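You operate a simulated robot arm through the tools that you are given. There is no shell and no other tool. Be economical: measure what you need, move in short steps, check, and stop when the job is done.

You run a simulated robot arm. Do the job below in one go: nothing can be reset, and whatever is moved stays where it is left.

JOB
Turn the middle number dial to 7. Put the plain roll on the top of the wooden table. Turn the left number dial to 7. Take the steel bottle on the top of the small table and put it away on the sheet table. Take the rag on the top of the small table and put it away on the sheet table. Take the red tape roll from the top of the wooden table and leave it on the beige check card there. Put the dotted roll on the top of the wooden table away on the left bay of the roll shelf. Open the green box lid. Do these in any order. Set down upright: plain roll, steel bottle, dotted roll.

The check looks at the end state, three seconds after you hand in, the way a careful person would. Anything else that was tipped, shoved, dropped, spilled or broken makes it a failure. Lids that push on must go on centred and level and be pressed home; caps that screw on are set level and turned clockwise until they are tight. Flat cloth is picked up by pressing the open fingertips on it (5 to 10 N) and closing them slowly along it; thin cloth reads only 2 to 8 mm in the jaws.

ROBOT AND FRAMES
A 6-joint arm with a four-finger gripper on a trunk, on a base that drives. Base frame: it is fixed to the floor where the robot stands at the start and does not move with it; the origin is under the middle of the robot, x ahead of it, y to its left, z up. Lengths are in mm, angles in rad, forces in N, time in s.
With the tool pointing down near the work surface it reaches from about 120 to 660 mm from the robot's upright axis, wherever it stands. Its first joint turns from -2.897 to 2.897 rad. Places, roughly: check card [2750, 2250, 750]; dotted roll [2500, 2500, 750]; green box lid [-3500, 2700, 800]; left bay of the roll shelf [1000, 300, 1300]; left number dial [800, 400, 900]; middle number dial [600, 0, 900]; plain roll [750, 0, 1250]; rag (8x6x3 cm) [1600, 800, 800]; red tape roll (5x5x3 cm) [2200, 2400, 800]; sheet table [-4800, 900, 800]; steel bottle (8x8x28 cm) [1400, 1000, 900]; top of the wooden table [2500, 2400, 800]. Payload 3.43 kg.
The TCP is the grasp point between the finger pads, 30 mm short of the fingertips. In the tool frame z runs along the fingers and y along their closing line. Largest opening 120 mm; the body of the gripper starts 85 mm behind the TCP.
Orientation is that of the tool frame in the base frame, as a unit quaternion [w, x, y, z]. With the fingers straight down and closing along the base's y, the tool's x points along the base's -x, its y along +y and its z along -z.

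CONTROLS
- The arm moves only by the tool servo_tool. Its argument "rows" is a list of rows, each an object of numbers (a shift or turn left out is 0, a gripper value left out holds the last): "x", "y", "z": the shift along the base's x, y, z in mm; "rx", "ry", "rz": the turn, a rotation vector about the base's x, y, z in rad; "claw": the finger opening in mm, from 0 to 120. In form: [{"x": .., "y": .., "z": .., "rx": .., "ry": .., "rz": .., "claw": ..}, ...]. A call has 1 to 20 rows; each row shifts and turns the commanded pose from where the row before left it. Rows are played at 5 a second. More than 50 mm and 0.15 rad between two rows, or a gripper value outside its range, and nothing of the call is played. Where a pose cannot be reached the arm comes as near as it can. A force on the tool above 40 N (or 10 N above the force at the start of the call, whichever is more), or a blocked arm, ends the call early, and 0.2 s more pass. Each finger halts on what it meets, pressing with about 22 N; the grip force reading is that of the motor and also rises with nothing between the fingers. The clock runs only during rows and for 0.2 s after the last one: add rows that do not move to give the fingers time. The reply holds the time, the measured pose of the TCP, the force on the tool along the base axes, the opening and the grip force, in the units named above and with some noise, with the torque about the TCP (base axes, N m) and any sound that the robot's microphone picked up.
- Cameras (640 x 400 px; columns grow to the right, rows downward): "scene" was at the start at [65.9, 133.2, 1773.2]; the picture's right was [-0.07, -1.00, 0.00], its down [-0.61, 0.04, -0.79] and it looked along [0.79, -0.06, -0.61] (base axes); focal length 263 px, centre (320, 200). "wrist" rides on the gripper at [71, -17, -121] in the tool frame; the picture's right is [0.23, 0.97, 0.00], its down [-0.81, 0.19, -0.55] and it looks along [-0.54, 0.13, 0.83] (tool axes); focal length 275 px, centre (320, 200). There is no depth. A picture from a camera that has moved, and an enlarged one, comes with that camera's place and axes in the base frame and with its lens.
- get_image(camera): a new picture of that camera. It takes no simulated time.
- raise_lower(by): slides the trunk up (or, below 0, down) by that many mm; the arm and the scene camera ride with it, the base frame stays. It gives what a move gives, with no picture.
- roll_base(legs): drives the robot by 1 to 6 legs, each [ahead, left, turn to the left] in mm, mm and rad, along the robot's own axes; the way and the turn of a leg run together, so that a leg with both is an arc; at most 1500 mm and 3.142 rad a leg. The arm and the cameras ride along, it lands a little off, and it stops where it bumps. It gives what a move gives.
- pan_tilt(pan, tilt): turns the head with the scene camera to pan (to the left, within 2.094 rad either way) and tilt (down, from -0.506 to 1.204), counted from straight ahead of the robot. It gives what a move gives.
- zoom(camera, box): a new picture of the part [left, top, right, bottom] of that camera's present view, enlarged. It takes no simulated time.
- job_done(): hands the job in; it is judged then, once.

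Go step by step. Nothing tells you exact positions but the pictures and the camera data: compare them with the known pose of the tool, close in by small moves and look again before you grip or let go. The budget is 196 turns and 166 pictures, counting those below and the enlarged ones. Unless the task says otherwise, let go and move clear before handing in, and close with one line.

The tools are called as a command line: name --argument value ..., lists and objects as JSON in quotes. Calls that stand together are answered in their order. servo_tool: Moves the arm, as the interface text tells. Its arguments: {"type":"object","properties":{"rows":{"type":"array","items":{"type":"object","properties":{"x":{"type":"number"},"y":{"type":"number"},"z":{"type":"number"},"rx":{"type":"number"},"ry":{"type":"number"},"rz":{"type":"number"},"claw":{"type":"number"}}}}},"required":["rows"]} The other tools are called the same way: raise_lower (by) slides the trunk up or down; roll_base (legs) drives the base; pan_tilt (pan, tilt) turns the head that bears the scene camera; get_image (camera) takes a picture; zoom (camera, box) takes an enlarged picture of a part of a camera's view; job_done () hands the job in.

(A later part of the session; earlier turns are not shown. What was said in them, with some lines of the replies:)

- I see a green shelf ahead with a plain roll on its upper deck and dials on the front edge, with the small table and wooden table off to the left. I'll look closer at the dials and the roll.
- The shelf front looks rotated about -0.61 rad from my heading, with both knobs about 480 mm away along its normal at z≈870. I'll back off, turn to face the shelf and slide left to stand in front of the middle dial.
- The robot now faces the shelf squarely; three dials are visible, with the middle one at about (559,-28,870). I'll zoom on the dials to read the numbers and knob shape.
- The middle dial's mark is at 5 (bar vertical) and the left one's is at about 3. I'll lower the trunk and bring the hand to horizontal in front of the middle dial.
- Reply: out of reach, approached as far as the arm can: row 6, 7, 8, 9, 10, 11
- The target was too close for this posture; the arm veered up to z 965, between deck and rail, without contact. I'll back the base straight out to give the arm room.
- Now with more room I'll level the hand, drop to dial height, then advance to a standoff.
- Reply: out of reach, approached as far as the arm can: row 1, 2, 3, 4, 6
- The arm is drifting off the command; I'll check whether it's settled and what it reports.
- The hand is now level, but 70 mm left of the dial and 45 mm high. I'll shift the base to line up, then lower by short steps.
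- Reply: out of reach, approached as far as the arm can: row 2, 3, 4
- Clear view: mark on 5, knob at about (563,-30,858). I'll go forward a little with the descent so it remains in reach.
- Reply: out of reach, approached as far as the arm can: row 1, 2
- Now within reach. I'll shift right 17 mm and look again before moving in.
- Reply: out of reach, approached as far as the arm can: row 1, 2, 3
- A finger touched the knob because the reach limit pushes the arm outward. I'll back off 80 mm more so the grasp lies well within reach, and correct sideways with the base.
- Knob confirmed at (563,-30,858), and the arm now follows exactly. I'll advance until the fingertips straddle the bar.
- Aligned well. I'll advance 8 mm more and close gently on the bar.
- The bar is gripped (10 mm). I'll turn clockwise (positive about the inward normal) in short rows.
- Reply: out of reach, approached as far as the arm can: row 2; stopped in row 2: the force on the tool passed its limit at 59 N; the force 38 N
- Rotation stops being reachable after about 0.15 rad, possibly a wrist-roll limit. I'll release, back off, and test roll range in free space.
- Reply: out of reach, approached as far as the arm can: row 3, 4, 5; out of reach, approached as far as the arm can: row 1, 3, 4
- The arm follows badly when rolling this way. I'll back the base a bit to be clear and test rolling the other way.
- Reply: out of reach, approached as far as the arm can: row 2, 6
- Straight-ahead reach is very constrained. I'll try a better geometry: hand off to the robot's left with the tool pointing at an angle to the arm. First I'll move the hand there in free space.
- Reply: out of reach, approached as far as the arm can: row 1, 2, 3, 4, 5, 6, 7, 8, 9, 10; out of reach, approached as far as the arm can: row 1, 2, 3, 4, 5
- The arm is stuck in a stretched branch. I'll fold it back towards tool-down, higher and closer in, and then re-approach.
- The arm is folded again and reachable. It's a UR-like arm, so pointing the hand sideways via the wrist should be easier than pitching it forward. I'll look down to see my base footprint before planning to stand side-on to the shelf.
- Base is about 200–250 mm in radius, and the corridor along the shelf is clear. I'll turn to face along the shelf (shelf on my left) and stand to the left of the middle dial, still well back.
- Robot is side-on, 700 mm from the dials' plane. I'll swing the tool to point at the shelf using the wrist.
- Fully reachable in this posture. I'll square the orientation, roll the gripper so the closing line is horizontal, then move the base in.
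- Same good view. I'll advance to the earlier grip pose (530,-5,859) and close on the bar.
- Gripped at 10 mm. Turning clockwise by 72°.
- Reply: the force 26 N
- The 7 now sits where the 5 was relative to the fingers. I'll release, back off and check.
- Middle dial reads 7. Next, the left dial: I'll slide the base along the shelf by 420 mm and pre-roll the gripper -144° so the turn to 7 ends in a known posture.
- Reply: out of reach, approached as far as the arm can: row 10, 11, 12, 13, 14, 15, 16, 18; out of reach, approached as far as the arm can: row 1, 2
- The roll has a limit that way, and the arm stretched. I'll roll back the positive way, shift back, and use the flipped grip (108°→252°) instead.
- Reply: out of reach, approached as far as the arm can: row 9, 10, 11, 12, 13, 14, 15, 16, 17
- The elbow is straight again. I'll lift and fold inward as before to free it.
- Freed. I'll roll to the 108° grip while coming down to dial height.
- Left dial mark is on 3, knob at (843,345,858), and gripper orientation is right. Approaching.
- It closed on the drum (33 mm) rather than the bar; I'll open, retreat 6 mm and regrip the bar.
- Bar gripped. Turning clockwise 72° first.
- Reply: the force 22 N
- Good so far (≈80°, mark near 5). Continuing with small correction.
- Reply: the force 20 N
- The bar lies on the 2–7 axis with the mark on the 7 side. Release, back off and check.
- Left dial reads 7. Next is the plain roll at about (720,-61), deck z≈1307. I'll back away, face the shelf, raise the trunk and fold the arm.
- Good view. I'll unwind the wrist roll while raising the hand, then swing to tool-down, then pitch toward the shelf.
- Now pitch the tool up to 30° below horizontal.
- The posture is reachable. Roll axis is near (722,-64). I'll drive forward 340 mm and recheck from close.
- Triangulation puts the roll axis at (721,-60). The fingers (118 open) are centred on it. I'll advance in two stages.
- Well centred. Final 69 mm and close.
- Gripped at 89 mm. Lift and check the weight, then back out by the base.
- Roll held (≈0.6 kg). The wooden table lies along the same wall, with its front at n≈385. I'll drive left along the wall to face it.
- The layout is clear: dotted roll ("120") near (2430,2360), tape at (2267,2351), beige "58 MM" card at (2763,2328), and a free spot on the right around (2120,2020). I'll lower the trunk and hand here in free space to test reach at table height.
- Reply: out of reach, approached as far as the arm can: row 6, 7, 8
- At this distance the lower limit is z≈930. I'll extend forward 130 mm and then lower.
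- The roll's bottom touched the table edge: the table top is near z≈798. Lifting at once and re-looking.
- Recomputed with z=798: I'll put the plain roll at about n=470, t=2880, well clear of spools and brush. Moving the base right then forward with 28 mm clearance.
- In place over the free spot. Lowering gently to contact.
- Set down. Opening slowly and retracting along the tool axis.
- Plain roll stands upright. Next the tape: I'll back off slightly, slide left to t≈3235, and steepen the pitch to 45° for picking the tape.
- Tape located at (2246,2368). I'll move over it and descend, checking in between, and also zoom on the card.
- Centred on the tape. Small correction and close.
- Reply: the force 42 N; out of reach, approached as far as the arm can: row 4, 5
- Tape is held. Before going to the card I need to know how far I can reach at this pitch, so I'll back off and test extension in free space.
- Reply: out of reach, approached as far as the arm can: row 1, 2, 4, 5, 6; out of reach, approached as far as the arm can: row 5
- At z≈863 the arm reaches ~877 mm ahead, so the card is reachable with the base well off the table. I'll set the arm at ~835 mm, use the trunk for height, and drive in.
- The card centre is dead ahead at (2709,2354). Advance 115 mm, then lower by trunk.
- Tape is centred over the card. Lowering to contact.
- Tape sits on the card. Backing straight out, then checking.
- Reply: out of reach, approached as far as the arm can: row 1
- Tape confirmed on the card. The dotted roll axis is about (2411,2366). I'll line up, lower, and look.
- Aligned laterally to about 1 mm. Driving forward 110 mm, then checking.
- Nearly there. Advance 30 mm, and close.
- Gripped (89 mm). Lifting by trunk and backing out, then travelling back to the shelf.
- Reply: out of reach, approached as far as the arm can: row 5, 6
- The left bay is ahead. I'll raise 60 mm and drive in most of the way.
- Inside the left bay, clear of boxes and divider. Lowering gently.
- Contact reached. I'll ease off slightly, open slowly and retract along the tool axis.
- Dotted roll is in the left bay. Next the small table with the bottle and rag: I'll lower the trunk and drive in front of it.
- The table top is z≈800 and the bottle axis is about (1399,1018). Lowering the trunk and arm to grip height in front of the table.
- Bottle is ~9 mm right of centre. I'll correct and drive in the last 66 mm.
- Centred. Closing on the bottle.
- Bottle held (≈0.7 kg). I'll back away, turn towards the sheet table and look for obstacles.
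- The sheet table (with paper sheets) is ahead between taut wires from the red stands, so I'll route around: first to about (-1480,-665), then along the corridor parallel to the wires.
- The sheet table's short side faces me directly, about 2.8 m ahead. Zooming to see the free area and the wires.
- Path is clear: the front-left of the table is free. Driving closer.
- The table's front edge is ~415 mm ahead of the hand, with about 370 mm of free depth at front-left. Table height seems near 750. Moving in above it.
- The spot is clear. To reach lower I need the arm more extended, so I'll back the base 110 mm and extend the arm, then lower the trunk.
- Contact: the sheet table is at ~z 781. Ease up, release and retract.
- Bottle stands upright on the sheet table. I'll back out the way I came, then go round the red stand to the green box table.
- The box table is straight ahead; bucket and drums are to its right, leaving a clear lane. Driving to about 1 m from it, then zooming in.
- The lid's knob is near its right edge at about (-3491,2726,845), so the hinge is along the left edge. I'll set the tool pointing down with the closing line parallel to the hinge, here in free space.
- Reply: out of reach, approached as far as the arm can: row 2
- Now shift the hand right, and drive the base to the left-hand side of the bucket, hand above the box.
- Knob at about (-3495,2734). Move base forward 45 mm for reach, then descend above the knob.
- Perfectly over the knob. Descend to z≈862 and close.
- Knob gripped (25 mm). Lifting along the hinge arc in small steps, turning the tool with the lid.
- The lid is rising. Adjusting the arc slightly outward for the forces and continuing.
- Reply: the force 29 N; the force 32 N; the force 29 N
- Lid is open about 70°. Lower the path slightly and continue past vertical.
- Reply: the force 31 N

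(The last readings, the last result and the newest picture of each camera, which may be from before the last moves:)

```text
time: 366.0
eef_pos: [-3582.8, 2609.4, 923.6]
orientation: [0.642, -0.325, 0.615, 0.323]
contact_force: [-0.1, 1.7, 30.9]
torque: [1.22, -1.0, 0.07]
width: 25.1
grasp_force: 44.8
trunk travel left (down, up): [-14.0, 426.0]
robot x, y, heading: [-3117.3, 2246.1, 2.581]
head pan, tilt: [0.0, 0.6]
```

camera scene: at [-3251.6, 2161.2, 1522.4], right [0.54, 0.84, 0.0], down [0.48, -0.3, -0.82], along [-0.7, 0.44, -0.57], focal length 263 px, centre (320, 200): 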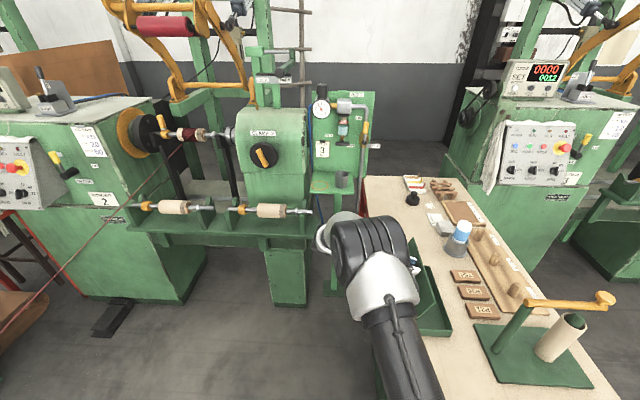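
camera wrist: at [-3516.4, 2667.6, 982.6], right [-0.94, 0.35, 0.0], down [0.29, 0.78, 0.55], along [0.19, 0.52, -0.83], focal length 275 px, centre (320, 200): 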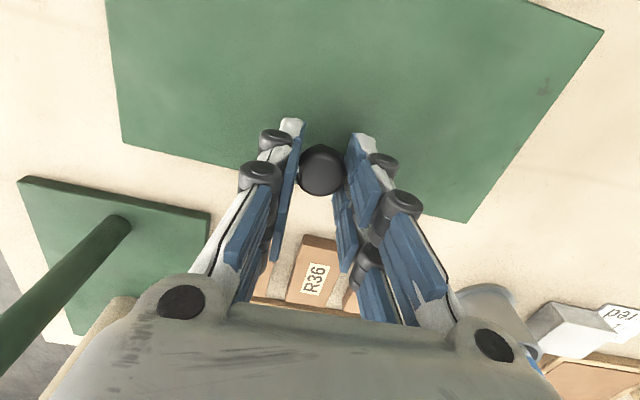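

servo_tool --rows '[{"x": -5.8, "y": -8.1, "z": -1, "rx": 0.0814, "ry": -0.0581}, {}]'

get_image --camera "wrist"

get_image --camera "scene"

```text
time: 366.6
eef_pos: [-3589.2, 2602.0, 918.8]
orientation: [0.672, -0.31, 0.584, 0.335]
contact_force: [-6.1, -2.7, 22.4]
torque: [0.68, -0.5, -0.05]
width: 25.1
grasp_force: 44.8
trunk travel left (down, up): [-14.0, 426.0]
robot x, y, heading: [-3118.1, 2243.6, 2.575]
head pan, tilt: [0.0, 0.6]
```

```text
45 pictures are left
camera wrist: at [-3636.8, 2501.2, 832.4], right [-0.77, 0.59, -0.25], down [-0.55, -0.41, 0.73], along [0.32, 0.7, 0.64], focal length 275 px, centre (320, 200)
```

wrist: 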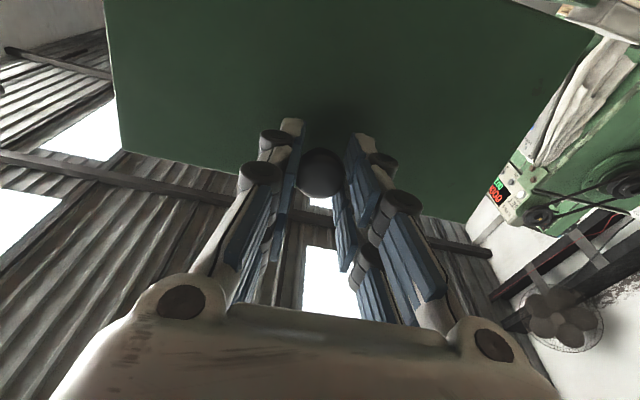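

```text
44 pictures are left
camera scene: at [-3249.7, 2158.1, 1522.7], right [0.54, 0.84, 0.0], down [0.48, -0.3, -0.83], along [-0.7, 0.44, -0.56], focal length 263 px, centre (320, 200)
```

scene: 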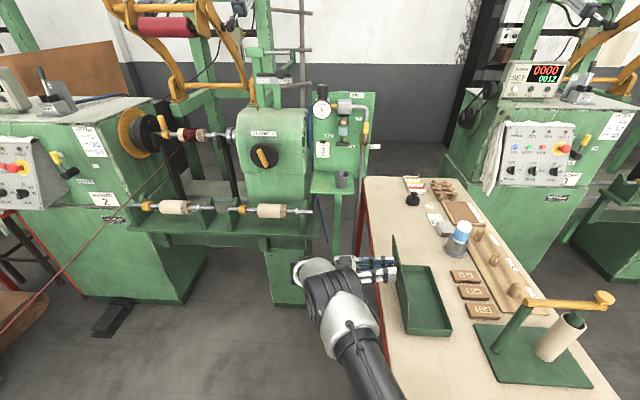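

The lid stands just past vertical. One more small step, then release gently.

servo_tool --rows '[{"x": -4.5, "y": -6.4, "z": 0.5, "rx": 0.0814, "ry": -0.0581}, {}]'

servo_tool --rows '[{"x": -4.5, "y": -6.2, "z": -3, "rx": 0.0814, "ry": -0.0581}, {}]'

```text
time: 367.2
eef_pos: [-3593.1, 2596.0, 913.3]
orientation: [0.7, -0.297, 0.549, 0.346]
contact_force: [-6.1, -4.8, -10.6]
torque: [-1.19, 0.73, 0.0]
width: 25.2
grasp_force: 44.9
trunk travel left (down, up): [-14.0, 426.0]
robot x, y, heading: [-3119.7, 2241.0, 2.575]
head pan, tilt: [0.0, 0.6]
```

```text
time: 367.8
eef_pos: [-3582.2, 2610.0, 918.7]
orientation: [0.72, -0.283, 0.519, 0.364]
contact_force: [15.7, -16.6, 15.1]
torque: [0.33, -0.06, -0.5]
width: 24.9
grasp_force: 45.4
out of reach, approached as far as the arm can: row 1
trunk travel left (down, up): [-14.0, 426.0]
robot x, y, heading: [-3117.5, 2241.5, 2.573]
head pan, tilt: [0.0, 0.6]
```

The last step slipped back; I'll undo the extra rotation and push the lid left again to be clearly past vertical.

servo_tool --rows '[{"x": -4, "y": -5.5, "z": -2, "rx": -0.0814, "ry": 0.0581}, {"x": -5, "y": -7, "z": -3}, {"x": -4, "y": -5.5, "z": -2}, {}]'

get_image --camera "scene"

```text
time: 368.8
eef_pos: [-3594.4, 2595.9, 911.4]
orientation: [0.702, -0.288, 0.551, 0.346]
contact_force: [22.7, 14.9, 29.3]
torque: [0.78, -0.76, -0.04]
width: 25.3
grasp_force: 44.7
trunk travel left (down, up): [-14.0, 426.0]
robot x, y, heading: [-3118.2, 2243.6, 2.577]
head pan, tilt: [0.0, 0.6]
```

```text
43 pictures are left
camera scene: at [-3245.6, 2160.3, 1523.3], right [0.54, 0.84, 0.0], down [0.47, -0.3, -0.83], along [-0.7, 0.44, -0.56], focal length 263 px, centre (320, 200)
```

scene: 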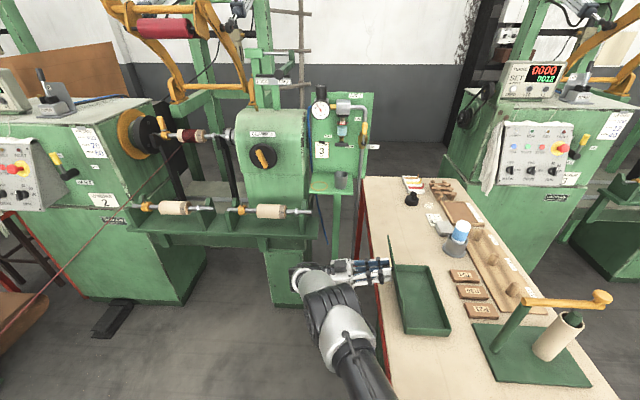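

The lid seems at its stop (~100°). Releasing the knob and withdrawing to the left.

servo_tool --rows '[{"x": 1, "y": 1.4, "z": 2}, {"claw": 35}, {"claw": 48}, {"claw": 60}, {}, {"x": -8, "y": -11}, {"x": -12, "y": -17}, {"x": -12, "y": -17}, {}]'

get_image --camera "scene"

get_image --camera "wrist"

```text
time: 370.8
eef_pos: [-3605.0, 2575.1, 911.7]
orientation: [0.695, -0.301, 0.551, 0.35]
contact_force: [-1.0, -0.4, 1.1]
torque: [-0.02, -0.01, 0.02]
width: 59.9
grasp_force: 0.0
out of reach, approached as far as the arm can: row 7, 8
trunk travel left (down, up): [-14.0, 426.0]
robot x, y, heading: [-3121.2, 2242.2, 2.573]
head pan, tilt: [0.0, 0.6]
```

```text
42 pictures are left
camera scene: at [-3250.6, 2160.0, 1522.7], right [0.54, 0.84, 0.0], down [0.48, -0.3, -0.83], along [-0.7, 0.44, -0.56], focal length 263 px, centre (320, 200)
```

scene: 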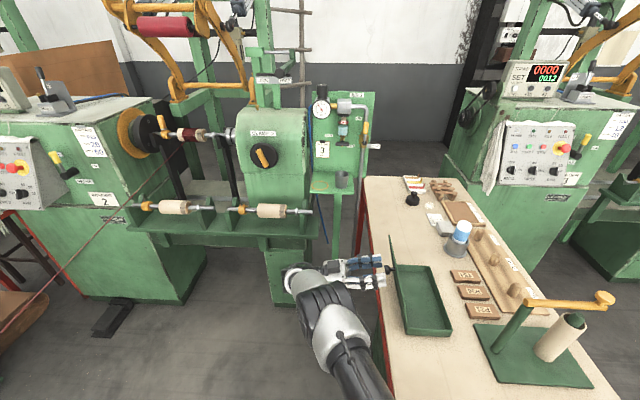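

```text
41 pictures are left
camera wrist: at [-3646.5, 2479.5, 818.3], right [-0.76, 0.59, -0.26], down [-0.58, -0.46, 0.67], along [0.28, 0.66, 0.7], focal length 275 px, centre (320, 200)
```

wrist: 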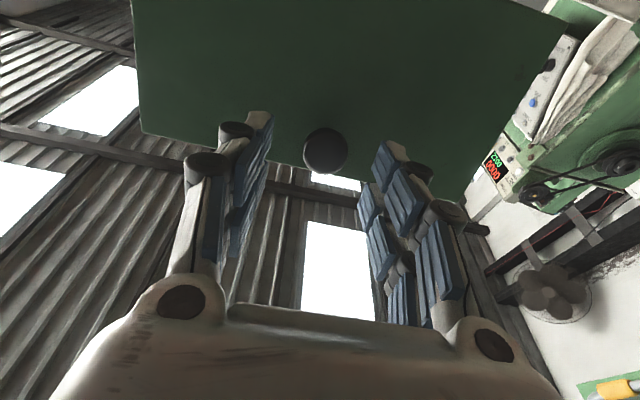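

Lid stays open. Sliding the base left to clear the knob, then backing out.

roll_base --legs '[[0, 90, 0], [-600, 0, 0]]'

get_image --camera "scene"

```text
time: 374.9
eef_pos: [-3143.2, 2170.6, 912.6]
orientation: [0.693, -0.303, 0.551, 0.352]
contact_force: [-1.2, 0.1, 0.4]
torque: [0.03, 0.01, 0.02]
width: 59.9
grasp_force: 0.0
trunk travel left (down, up): [-14.0, 426.0]
robot x, y, heading: [-2656.5, 1839.1, 2.577]
head pan, tilt: [0.0, 0.6]
```

```text
40 pictures are left
camera scene: at [-2786.9, 1758.1, 1522.7], right [0.53, 0.85, 0.0], down [0.48, -0.3, -0.83], along [-0.7, 0.44, -0.56], focal length 263 px, centre (320, 200)
```

scene: 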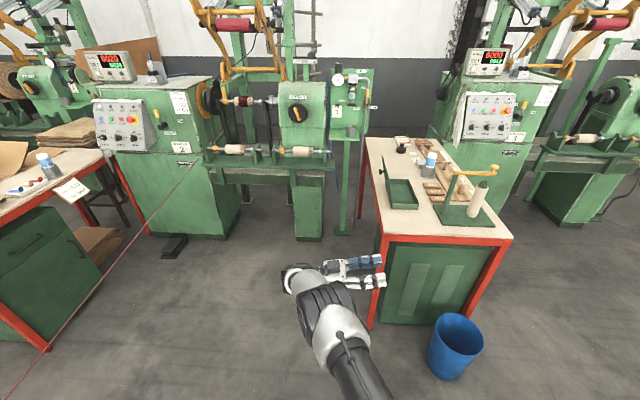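

Box is open and everything else undisturbed. Now I'll restore the arm to tool-down here, then drive back to the small table for the rag.

servo_tool --rows '[{"z": 14, "rx": -0.12, "ry": 0.0857}, {"z": 14, "rx": -0.12, "ry": 0.0857}, {"z": 14, "rx": -0.12, "ry": 0.0857}, {"z": 14, "rx": -0.12, "ry": 0.0857}, {"z": 14, "rx": -0.12, "ry": 0.0857}, {"z": 14, "rx": -0.12, "ry": 0.0857}, {"z": 14, "rx": -0.12, "ry": 0.0857}, {"z": 14, "rx": -0.12, "ry": 0.0857}, {"z": 14, "rx": -0.12, "ry": 0.0857}, {"z": 14, "rx": -0.12, "ry": 0.0857}, {"z": 14, "rx": -0.12, "ry": 0.0857}, {"z": 14, "rx": -0.12, "ry": 0.0857}, {}]'

servo_tool --rows '[{"rz": 0.145}, {"rz": 0.145}, {"rz": 0.145}, {"rz": 0.145}, {"rz": 0.145}, {"rz": 0.145}, {"rz": 0.145}, {"rz": 0.145}, {"rz": 0.145}, {"rz": 0.145}, {"rz": 0.145}, {}]'

roll_base --legs '[[-1200, 0, 0], [-1200, 0, 0]]'

```text
time: 377.7
eef_pos: [-3143.4, 2169.0, 1081.4]
orientation: [0.0, -0.47, 0.883, 0.012]
contact_force: [-0.8, -0.4, 0.1]
torque: [-0.02, 0.0, -0.01]
width: 60.0
grasp_force: 0.0
trunk travel left (down, up): [-14.0, 426.0]
robot x, y, heading: [-2657.9, 1840.7, 2.579]
head pan, tilt: [0.0, 0.6]
```

```text
time: 380.3
eef_pos: [-3143.9, 2170.4, 1080.8]
orientation: [0.008, 0.96, -0.279, -0.01]
contact_force: [-0.1, -0.4, 0.2]
torque: [0.01, 0.0, -0.02]
width: 60.2
grasp_force: 0.0
trunk travel left (down, up): [-14.0, 426.0]
robot x, y, heading: [-2654.0, 1838.7, 2.58]
head pan, tilt: [0.0, 0.6]
```

```text
time: 392.2
eef_pos: [-1112.6, 859.6, 1081.7]
orientation: [0.008, 0.961, -0.276, -0.009]
contact_force: [0.2, 0.2, -1.0]
torque: [-0.01, -0.01, -0.01]
width: 59.8
grasp_force: 0.1
trunk travel left (down, up): [-14.0, 426.0]
robot x, y, heading: [-622.7, 534.0, 2.585]
head pan, tilt: [0.0, 0.6]
```

roll_base --legs '[[0, 0, 3.063], [206, 752, 0], [206, 752, 0]]'

servo_tool --rows '[{"rx": -0.087, "ry": -0.12, "claw": 100}, {"rx": -0.087, "ry": -0.12}, {"rx": -0.087, "ry": -0.12}, {"rx": -0.087, "ry": -0.12}, {"rx": -0.087, "ry": -0.12}, {}]'

pan_tilt --pan 0.15 --tilt 0.6

get_image --camera "scene"

```text
time: 407.4
eef_pos: [1056.4, 1168.8, 1081.5]
orientation: [0.009, 0.314, 0.949, 0.007]
contact_force: [0.7, 0.5, -0.2]
torque: [-0.02, -0.01, -0.03]
width: 59.9
grasp_force: 0.0
trunk travel left (down, up): [-14.0, 426.0]
robot x, y, heading: [593.7, 1533.6, -0.636]
head pan, tilt: [0.0, 0.6]
```

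```text
time: 408.8
eef_pos: [1055.3, 1167.8, 1081.5]
orientation: [0.355, 0.289, 0.883, -0.103]
contact_force: [1.1, 0.9, -1.0]
torque: [-0.01, -0.01, -0.04]
width: 100.0
grasp_force: 0.1
trunk travel left (down, up): [-14.0, 426.0]
robot x, y, heading: [593.3, 1530.7, -0.635]
head pan, tilt: [0.0, 0.6]
```

```text
time: 409.5
eef_pos: [1056.4, 1169.1, 1081.0]
orientation: [0.354, 0.29, 0.883, -0.103]
contact_force: [0.2, 1.0, 0.8]
torque: [-0.01, -0.01, 0.05]
width: 100.0
grasp_force: 0.1
trunk travel left (down, up): [-14.0, 426.0]
robot x, y, heading: [593.7, 1533.3, -0.634]
head pan, tilt: [0.15, 0.6]
```

```text
39 pictures are left
camera scene: at [737.8, 1616.0, 1522.7], right [-0.47, -0.89, 0.0], down [-0.5, 0.26, -0.83], along [0.73, -0.38, -0.56], focal length 263 px, centre (320, 200)
```

scene: 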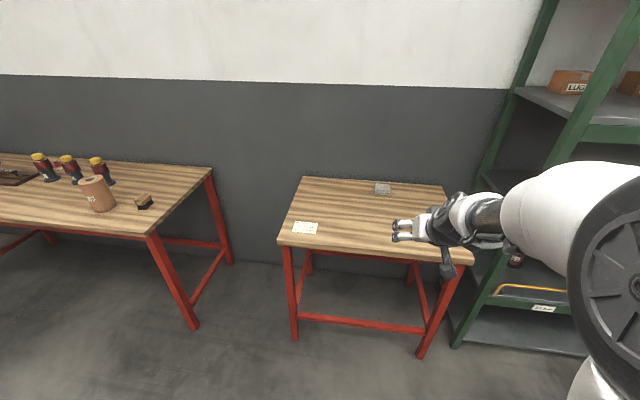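

zoom --camera "scene" --box '[342, 165, 422, 215]'

get_image --camera "wrist"

```text
8.00 times, centred on (382, 190) of scene
camera zoom: at [737.8, 1616.0, 1522.7], right [-0.47, -0.89, 0.0], down [-0.5, 0.26, -0.83], along [0.73, -0.38, -0.56], focal length 2103 px, centre (-176, 280)
```

zoom: 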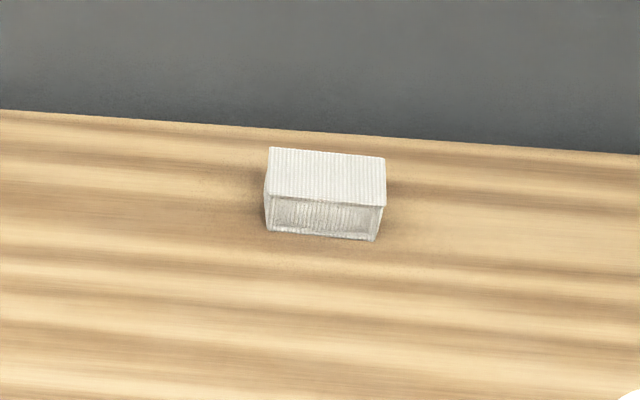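

```text
37 pictures are left
camera wrist: at [938.2, 1233.1, 1119.3], right [0.43, 0.89, -0.14], down [0.27, 0.01, 0.96], along [0.86, -0.45, -0.24], focal length 275 px, centre (320, 200)
```

wrist: 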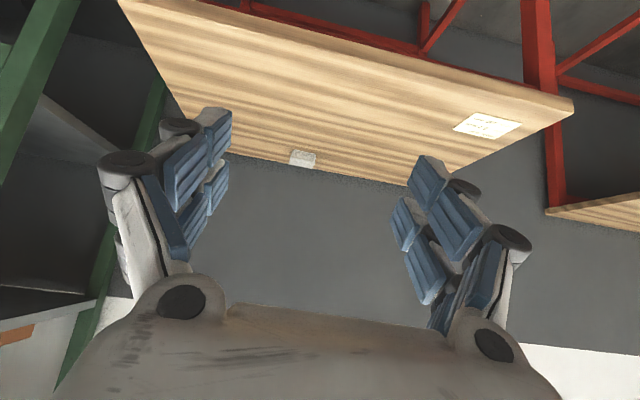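

The rag is a folded block (80 mm across) at about (1586,816). I'll extend and lower the arm to a long-reach posture, then drive in.

servo_tool --rows '[{"x": 16.1, "y": -11.9, "z": -15}, {"x": 16.1, "y": -11.9, "z": -15}, {"x": 16.1, "y": -11.9, "z": -15}, {"x": 16.1, "y": -11.9, "z": -15}, {"x": 16.1, "y": -11.9, "z": -15}, {"x": 16.1, "y": -11.9, "z": -15}, {"x": 16.1, "y": -11.9, "z": -15}, {"x": 16.1, "y": -11.9, "z": -15}, {"x": 16.1, "y": -11.9, "z": -15}, {"x": 16.1, "y": -11.9, "z": -15}, {"x": 8, "y": -6, "z": -15}, {"z": -15}, {}]'

```text
time: 412.3
eef_pos: [1224.4, 1042.8, 902.9]
orientation: [0.354, 0.289, 0.884, -0.102]
contact_force: [0.4, -0.4, 0.7]
torque: [-0.01, -0.01, -0.01]
width: 99.9
grasp_force: 0.2
trunk travel left (down, up): [-14.0, 426.0]
robot x, y, heading: [592.8, 1533.9, -0.639]
head pan, tilt: [0.15, 0.6]
```

roll_base --legs '[[330, 33, 0.004]]'

get_image --camera "wrist"

```text
time: 414.6
eef_pos: [1515.0, 868.0, 901.1]
orientation: [0.354, 0.289, 0.884, -0.102]
contact_force: [0.3, -0.7, -0.5]
torque: [0.0, 0.02, -0.01]
width: 99.8
grasp_force: 0.0
trunk travel left (down, up): [-14.0, 426.0]
robot x, y, heading: [883.9, 1362.0, -0.633]
head pan, tilt: [0.15, 0.6]
```

```text
36 pictures are left
camera wrist: at [1396.2, 933.3, 939.9], right [0.43, 0.89, -0.14], down [0.27, 0.01, 0.96], along [0.86, -0.45, -0.24], focal length 275 px, centre (320, 200)
```

wrist: 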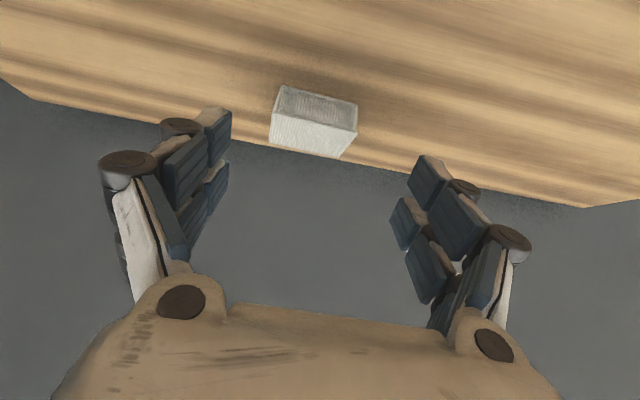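

Aligned. Forward 75 mm and open wider.

servo_tool --rows '[{"claw": 114}, {}]'

roll_base --legs '[[75, 0, 0]]'

servo_tool --rows '[{"z": -12}, {"z": -12}, {"z": -12}, {"z": -10}, {"z": -8}, {}]'

get_image --camera "wrist"

```text
time: 415.2
eef_pos: [1515.2, 868.0, 901.8]
orientation: [0.355, 0.289, 0.883, -0.103]
contact_force: [0.2, -0.7, 0.7]
torque: [-0.01, 0.01, -0.04]
width: 114.1
grasp_force: 0.2
trunk travel left (down, up): [-14.0, 426.0]
robot x, y, heading: [879.6, 1358.3, -0.632]
head pan, tilt: [0.15, 0.6]
```

```text
time: 416.2
eef_pos: [1573.6, 826.0, 901.6]
orientation: [0.354, 0.289, 0.884, -0.102]
contact_force: [1.0, -0.3, -0.4]
torque: [0.02, 0.01, 0.0]
width: 113.9
grasp_force: 0.1
trunk travel left (down, up): [-14.0, 426.0]
robot x, y, heading: [941.2, 1315.7, -0.635]
head pan, tilt: [0.15, 0.6]
```

```text
time: 417.6
eef_pos: [1572.1, 825.2, 849.1]
orientation: [0.354, 0.291, 0.883, -0.104]
contact_force: [0.0, 0.2, -1.0]
torque: [0.0, 0.01, 0.03]
width: 114.1
grasp_force: 0.1
trunk travel left (down, up): [-14.0, 426.0]
robot x, y, heading: [944.1, 1316.7, -0.634]
head pan, tilt: [0.15, 0.6]
```

```text
35 pictures are left
camera wrist: at [1453.6, 890.4, 887.1], right [0.43, 0.89, -0.14], down [0.27, 0.01, 0.96], along [0.86, -0.45, -0.24], focal length 275 px, centre (320, 200)
```

wrist: 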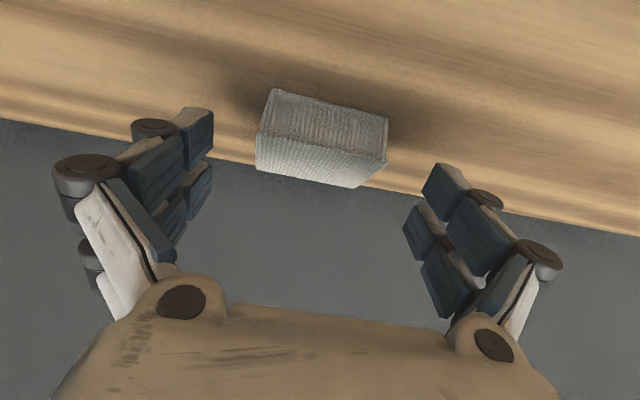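

servo_tool --rows '[{"z": -5}, {"claw": 104}, {"claw": 94}, {"claw": 85}, {"claw": 76}, {"claw": 68}, {"claw": 60}, {"claw": 52}, {"claw": 45}, {}]'

raise_lower --by 110

get_image --camera "wrist"

```text
time: 419.8
eef_pos: [1573.6, 825.4, 842.8]
orientation: [0.354, 0.29, 0.884, -0.103]
contact_force: [1.0, 0.1, 0.7]
torque: [-0.01, -0.08, -0.01]
width: 74.9
grasp_force: 22.0
trunk travel left (down, up): [-14.0, 426.0]
robot x, y, heading: [941.5, 1314.1, -0.635]
head pan, tilt: [0.15, 0.6]
```

```text
time: 421.2
eef_pos: [1572.7, 825.5, 952.9]
orientation: [0.353, 0.29, 0.884, -0.103]
contact_force: [-0.3, -0.6, -1.0]
torque: [-0.01, 0.01, -0.01]
width: 74.9
grasp_force: 22.1
trunk travel left (down, up): [-124.0, 316.0]
robot x, y, heading: [940.8, 1317.4, -0.634]
head pan, tilt: [0.15, 0.6]
```

```text
34 pictures are left
camera wrist: at [1454.1, 890.5, 990.9], right [0.43, 0.89, -0.13], down [0.27, 0.01, 0.96], along [0.86, -0.45, -0.24], focal length 275 px, centre (320, 200)
```

wrist: 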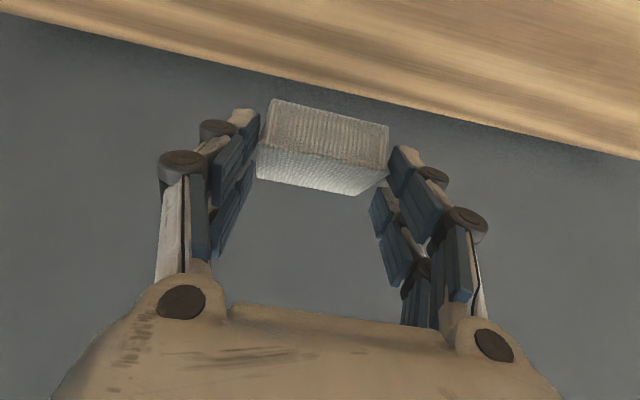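

Rag held. Driving the same route back to the sheet table.

roll_base --legs '[[-620, 0, 0], [0, 0, -1.616], [1020, 0, 0], [1020, 0, 0], [1018, 0, 0], [0, 0, -1.42]]'

pan_tilt --pan 0.0 --tilt 0.4

get_image --camera "scene"

```text
time: 446.8
eef_pos: [-2130.6, -253.5, 954.4]
orientation: [-0.097, 0.888, -0.275, -0.355]
contact_force: [0.5, 0.1, -0.5]
torque: [-0.01, -0.05, -0.01]
width: 73.9
grasp_force: 21.9
trunk travel left (down, up): [-124.0, 316.0]
robot x, y, heading: [-1485.4, -728.3, 2.541]
head pan, tilt: [0.15, 0.6]
```

```text
time: 447.5
eef_pos: [-2130.9, -254.8, 953.1]
orientation: [-0.097, 0.888, -0.275, -0.356]
contact_force: [0.4, -0.9, 0.1]
torque: [-0.01, -0.02, 0.02]
width: 74.2
grasp_force: 21.5
trunk travel left (down, up): [-124.0, 316.0]
robot x, y, heading: [-1481.7, -724.2, 2.538]
head pan, tilt: [0.0, 0.4]
```

```text
33 pictures are left
camera scene: at [-1624.6, -799.7, 1650.8], right [0.57, 0.82, 0.0], down [0.32, -0.22, -0.92], along [-0.76, 0.52, -0.39], focal length 263 px, centre (320, 200)
```

scene: 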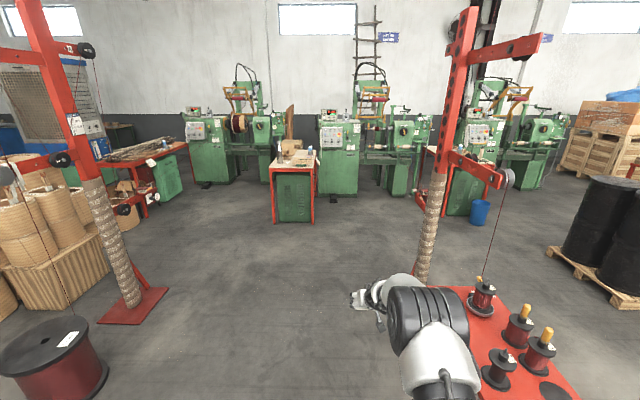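

On course. Driving to just short of the sheet table's front-left, where I'll set the rag beside the bottle.

roll_base --legs '[[0, 0, 0.06], [1000, 243, 0], [1000, 244, 0], [200, 0, 0]]'

pan_tilt --pan 0.1 --tilt 0.75

get_image --camera "scene"

get_image --camera "wrist"

```text
time: 459.3
eef_pos: [-4241.7, 479.7, 952.3]
orientation: [-0.09, 0.893, -0.259, -0.356]
contact_force: [0.5, -0.1, -0.7]
torque: [-0.03, -0.01, -0.05]
width: 74.0
grasp_force: 22.0
trunk travel left (down, up): [-124.0, 316.0]
robot x, y, heading: [-3583.0, 32.4, 2.573]
head pan, tilt: [0.0, 0.4]
```

```text
time: 460.1
eef_pos: [-4241.4, 480.8, 954.0]
orientation: [-0.09, 0.893, -0.259, -0.357]
contact_force: [-0.3, -0.4, -0.2]
torque: [0.01, -0.04, 0.0]
width: 74.2
grasp_force: 21.7
trunk travel left (down, up): [-124.0, 316.0]
robot x, y, heading: [-3577.0, 35.5, 2.578]
head pan, tilt: [0.099, 0.75]
```

```text
32 pictures are left
camera scene: at [-3712.5, -58.5, 1619.8], right [0.45, 0.89, 0.0], down [0.61, -0.31, -0.73], along [-0.65, 0.33, -0.68], focal length 263 px, centre (320, 200)
```

scene: 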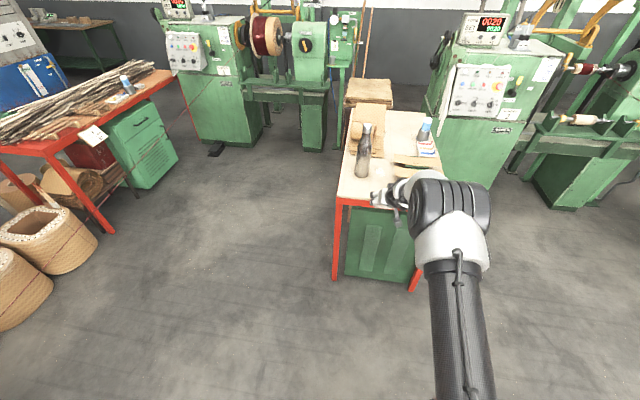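

```text
31 pictures are left
camera wrist: at [-4117.0, 425.5, 991.2], right [-0.37, -0.92, -0.13], down [-0.27, -0.03, 0.96], along [-0.89, 0.39, -0.24], focal length 275 px, centre (320, 200)
```

wrist: 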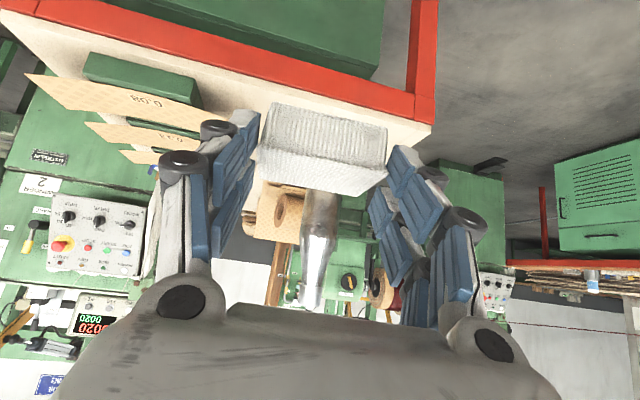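

Positions agree. Moving in: 254 mm ahead and 85 mm left, then lowering.

roll_base --legs '[[0, 85, 0], [252, 0, 0]]'

raise_lower --by -110

get_image --camera "wrist"

get_image --camera "scene"

```text
time: 462.6
eef_pos: [-4500.1, 541.5, 951.7]
orientation: [-0.09, 0.894, -0.257, -0.356]
contact_force: [0.3, 0.2, -0.5]
torque: [-0.04, 0.0, -0.04]
width: 73.9
grasp_force: 22.0
trunk travel left (down, up): [-124.0, 316.0]
robot x, y, heading: [-3833.7, 92.5, 2.58]
head pan, tilt: [0.099, 0.75]
```

```text
time: 464.0
eef_pos: [-4499.7, 541.6, 844.0]
orientation: [-0.09, 0.893, -0.257, -0.358]
contact_force: [-0.3, -0.1, 0.9]
torque: [-0.01, -0.02, -0.02]
width: 74.3
grasp_force: 21.8
trunk travel left (down, up): [-14.0, 426.0]
robot x, y, heading: [-3836.4, 96.6, 2.581]
head pan, tilt: [0.099, 0.75]
```

```text
30 pictures are left
camera wrist: at [-4374.5, 486.2, 881.7], right [-0.37, -0.92, -0.14], down [-0.27, -0.03, 0.96], along [-0.89, 0.39, -0.24], focal length 275 px, centre (320, 200)
```

wrist: 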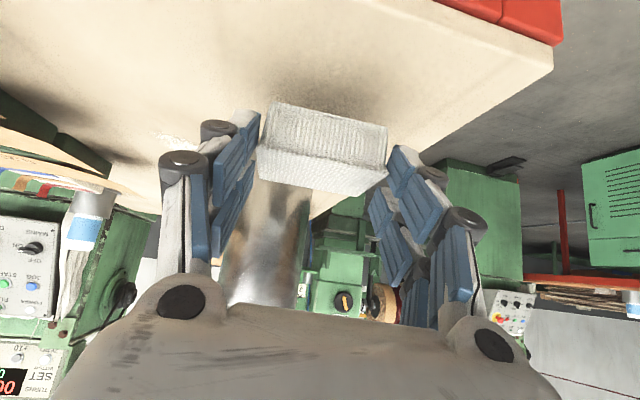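

```text
29 pictures are left
camera scene: at [-3968.1, 3.7, 1509.9], right [0.45, 0.89, 0.0], down [0.61, -0.31, -0.73], along [-0.65, 0.33, -0.68], focal length 263 px, centre (320, 200)
```

scene: 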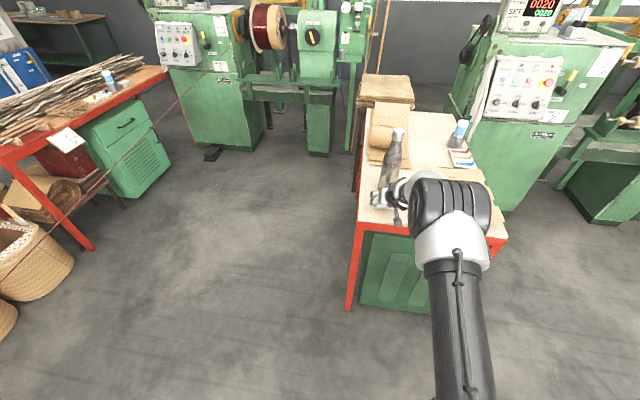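

Rag hovers ~20 mm above the table, clear of the bottle. Lowering to contact.

servo_tool --rows '[{"z": -7}, {"z": -6}, {"z": -4}, {}]'

servo_tool --rows '[{"z": -2}, {}]'

servo_tool --rows '[{"z": -2}, {}]'

```text
time: 465.0
eef_pos: [-4499.2, 540.9, 826.3]
orientation: [-0.09, 0.893, -0.257, -0.357]
contact_force: [-1.0, -0.3, -0.5]
torque: [-0.02, -0.03, -0.02]
width: 74.1
grasp_force: 21.6
trunk travel left (down, up): [-14.0, 426.0]
robot x, y, heading: [-3835.9, 93.8, 2.573]
head pan, tilt: [0.099, 0.75]
```

```text
time: 465.6
eef_pos: [-4499.4, 540.9, 823.2]
orientation: [-0.09, 0.893, -0.257, -0.357]
contact_force: [-0.1, 0.0, -0.6]
torque: [-0.01, -0.02, 0.04]
width: 74.2
grasp_force: 22.2
trunk travel left (down, up): [-14.0, 426.0]
robot x, y, heading: [-3834.6, 97.5, 2.578]
head pan, tilt: [0.099, 0.75]
```

```text
time: 466.2
eef_pos: [-4499.7, 541.3, 823.4]
orientation: [-0.091, 0.893, -0.257, -0.358]
contact_force: [1.4, 1.2, 4.6]
torque: [0.29, -0.05, -0.04]
width: 74.1
grasp_force: 21.7
trunk travel left (down, up): [-14.0, 426.0]
robot x, y, heading: [-3834.6, 97.3, 2.579]
head pan, tilt: [0.099, 0.75]
```

Contact. Releasing, raising and backing out.

servo_tool --rows '[{"claw": 78}, {"claw": 84}, {"claw": 92}, {"claw": 98}, {}]'

raise_lower --by 90

roll_base --legs '[[-400, 0, 0]]'

get_image --camera "wrist"

zoom --camera "scene" --box '[300, 90, 460, 190]'

```text
time: 467.4
eef_pos: [-4499.1, 540.2, 822.8]
orientation: [-0.09, 0.893, -0.257, -0.357]
contact_force: [0.4, -0.4, 1.0]
torque: [0.0, 0.01, 0.03]
width: 98.1
grasp_force: 0.2
trunk travel left (down, up): [-14.0, 426.0]
robot x, y, heading: [-3830.4, 94.2, 2.578]
head pan, tilt: [0.099, 0.75]
```

```text
time: 468.7
eef_pos: [-4499.4, 541.3, 911.4]
orientation: [-0.09, 0.893, -0.258, -0.357]
contact_force: [-0.1, -0.2, -0.5]
torque: [-0.01, -0.01, 0.0]
width: 98.0
grasp_force: 0.0
trunk travel left (down, up): [-104.0, 336.0]
robot x, y, heading: [-3834.6, 96.1, 2.578]
head pan, tilt: [0.099, 0.75]
```

```text
time: 471.2
eef_pos: [-4167.0, 328.4, 913.0]
orientation: [-0.089, 0.894, -0.256, -0.357]
contact_force: [-0.1, -0.7, -0.2]
torque: [0.0, 0.02, 0.0]
width: 98.1
grasp_force: 0.0
trunk travel left (down, up): [-104.0, 336.0]
robot x, y, heading: [-3503.7, -110.1, 2.577]
head pan, tilt: [0.099, 0.75]
```

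```text
28 pictures are left
camera wrist: at [-4041.8, 274.2, 950.7], right [-0.37, -0.92, -0.14], down [-0.27, -0.03, 0.96], along [-0.89, 0.39, -0.24], focal length 275 px, centre (320, 200)
```

wrist: 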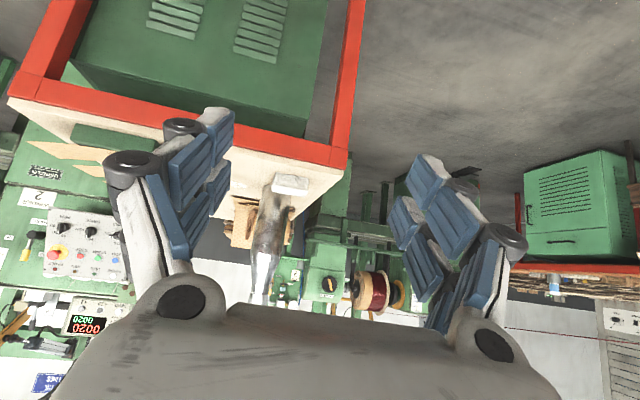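

```text
4.00 times, centred on (380, 140) of scene
camera zoom: at [-3633.6, -207.1, 1599.8], right [0.44, 0.9, 0.0], down [0.61, -0.3, -0.73], along [-0.66, 0.33, -0.68], focal length 1051 px, centre (80, 440)
```

zoom: 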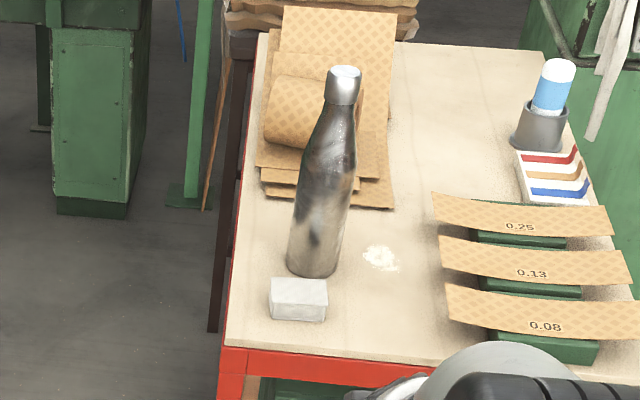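

The rag and upright bottle are both on the sheet table, and nothing around them looks disturbed. The dials, rolls, tape and box lid were each checked when I finished them, and the gripper is clear, so I'm handing in.

job_done

```text
The job is handed in.
```

All eight tasks are done and the job is handed in: both dials read 7, the two rolls, tape, bottle and rag are in their places, and the green box lid is open.
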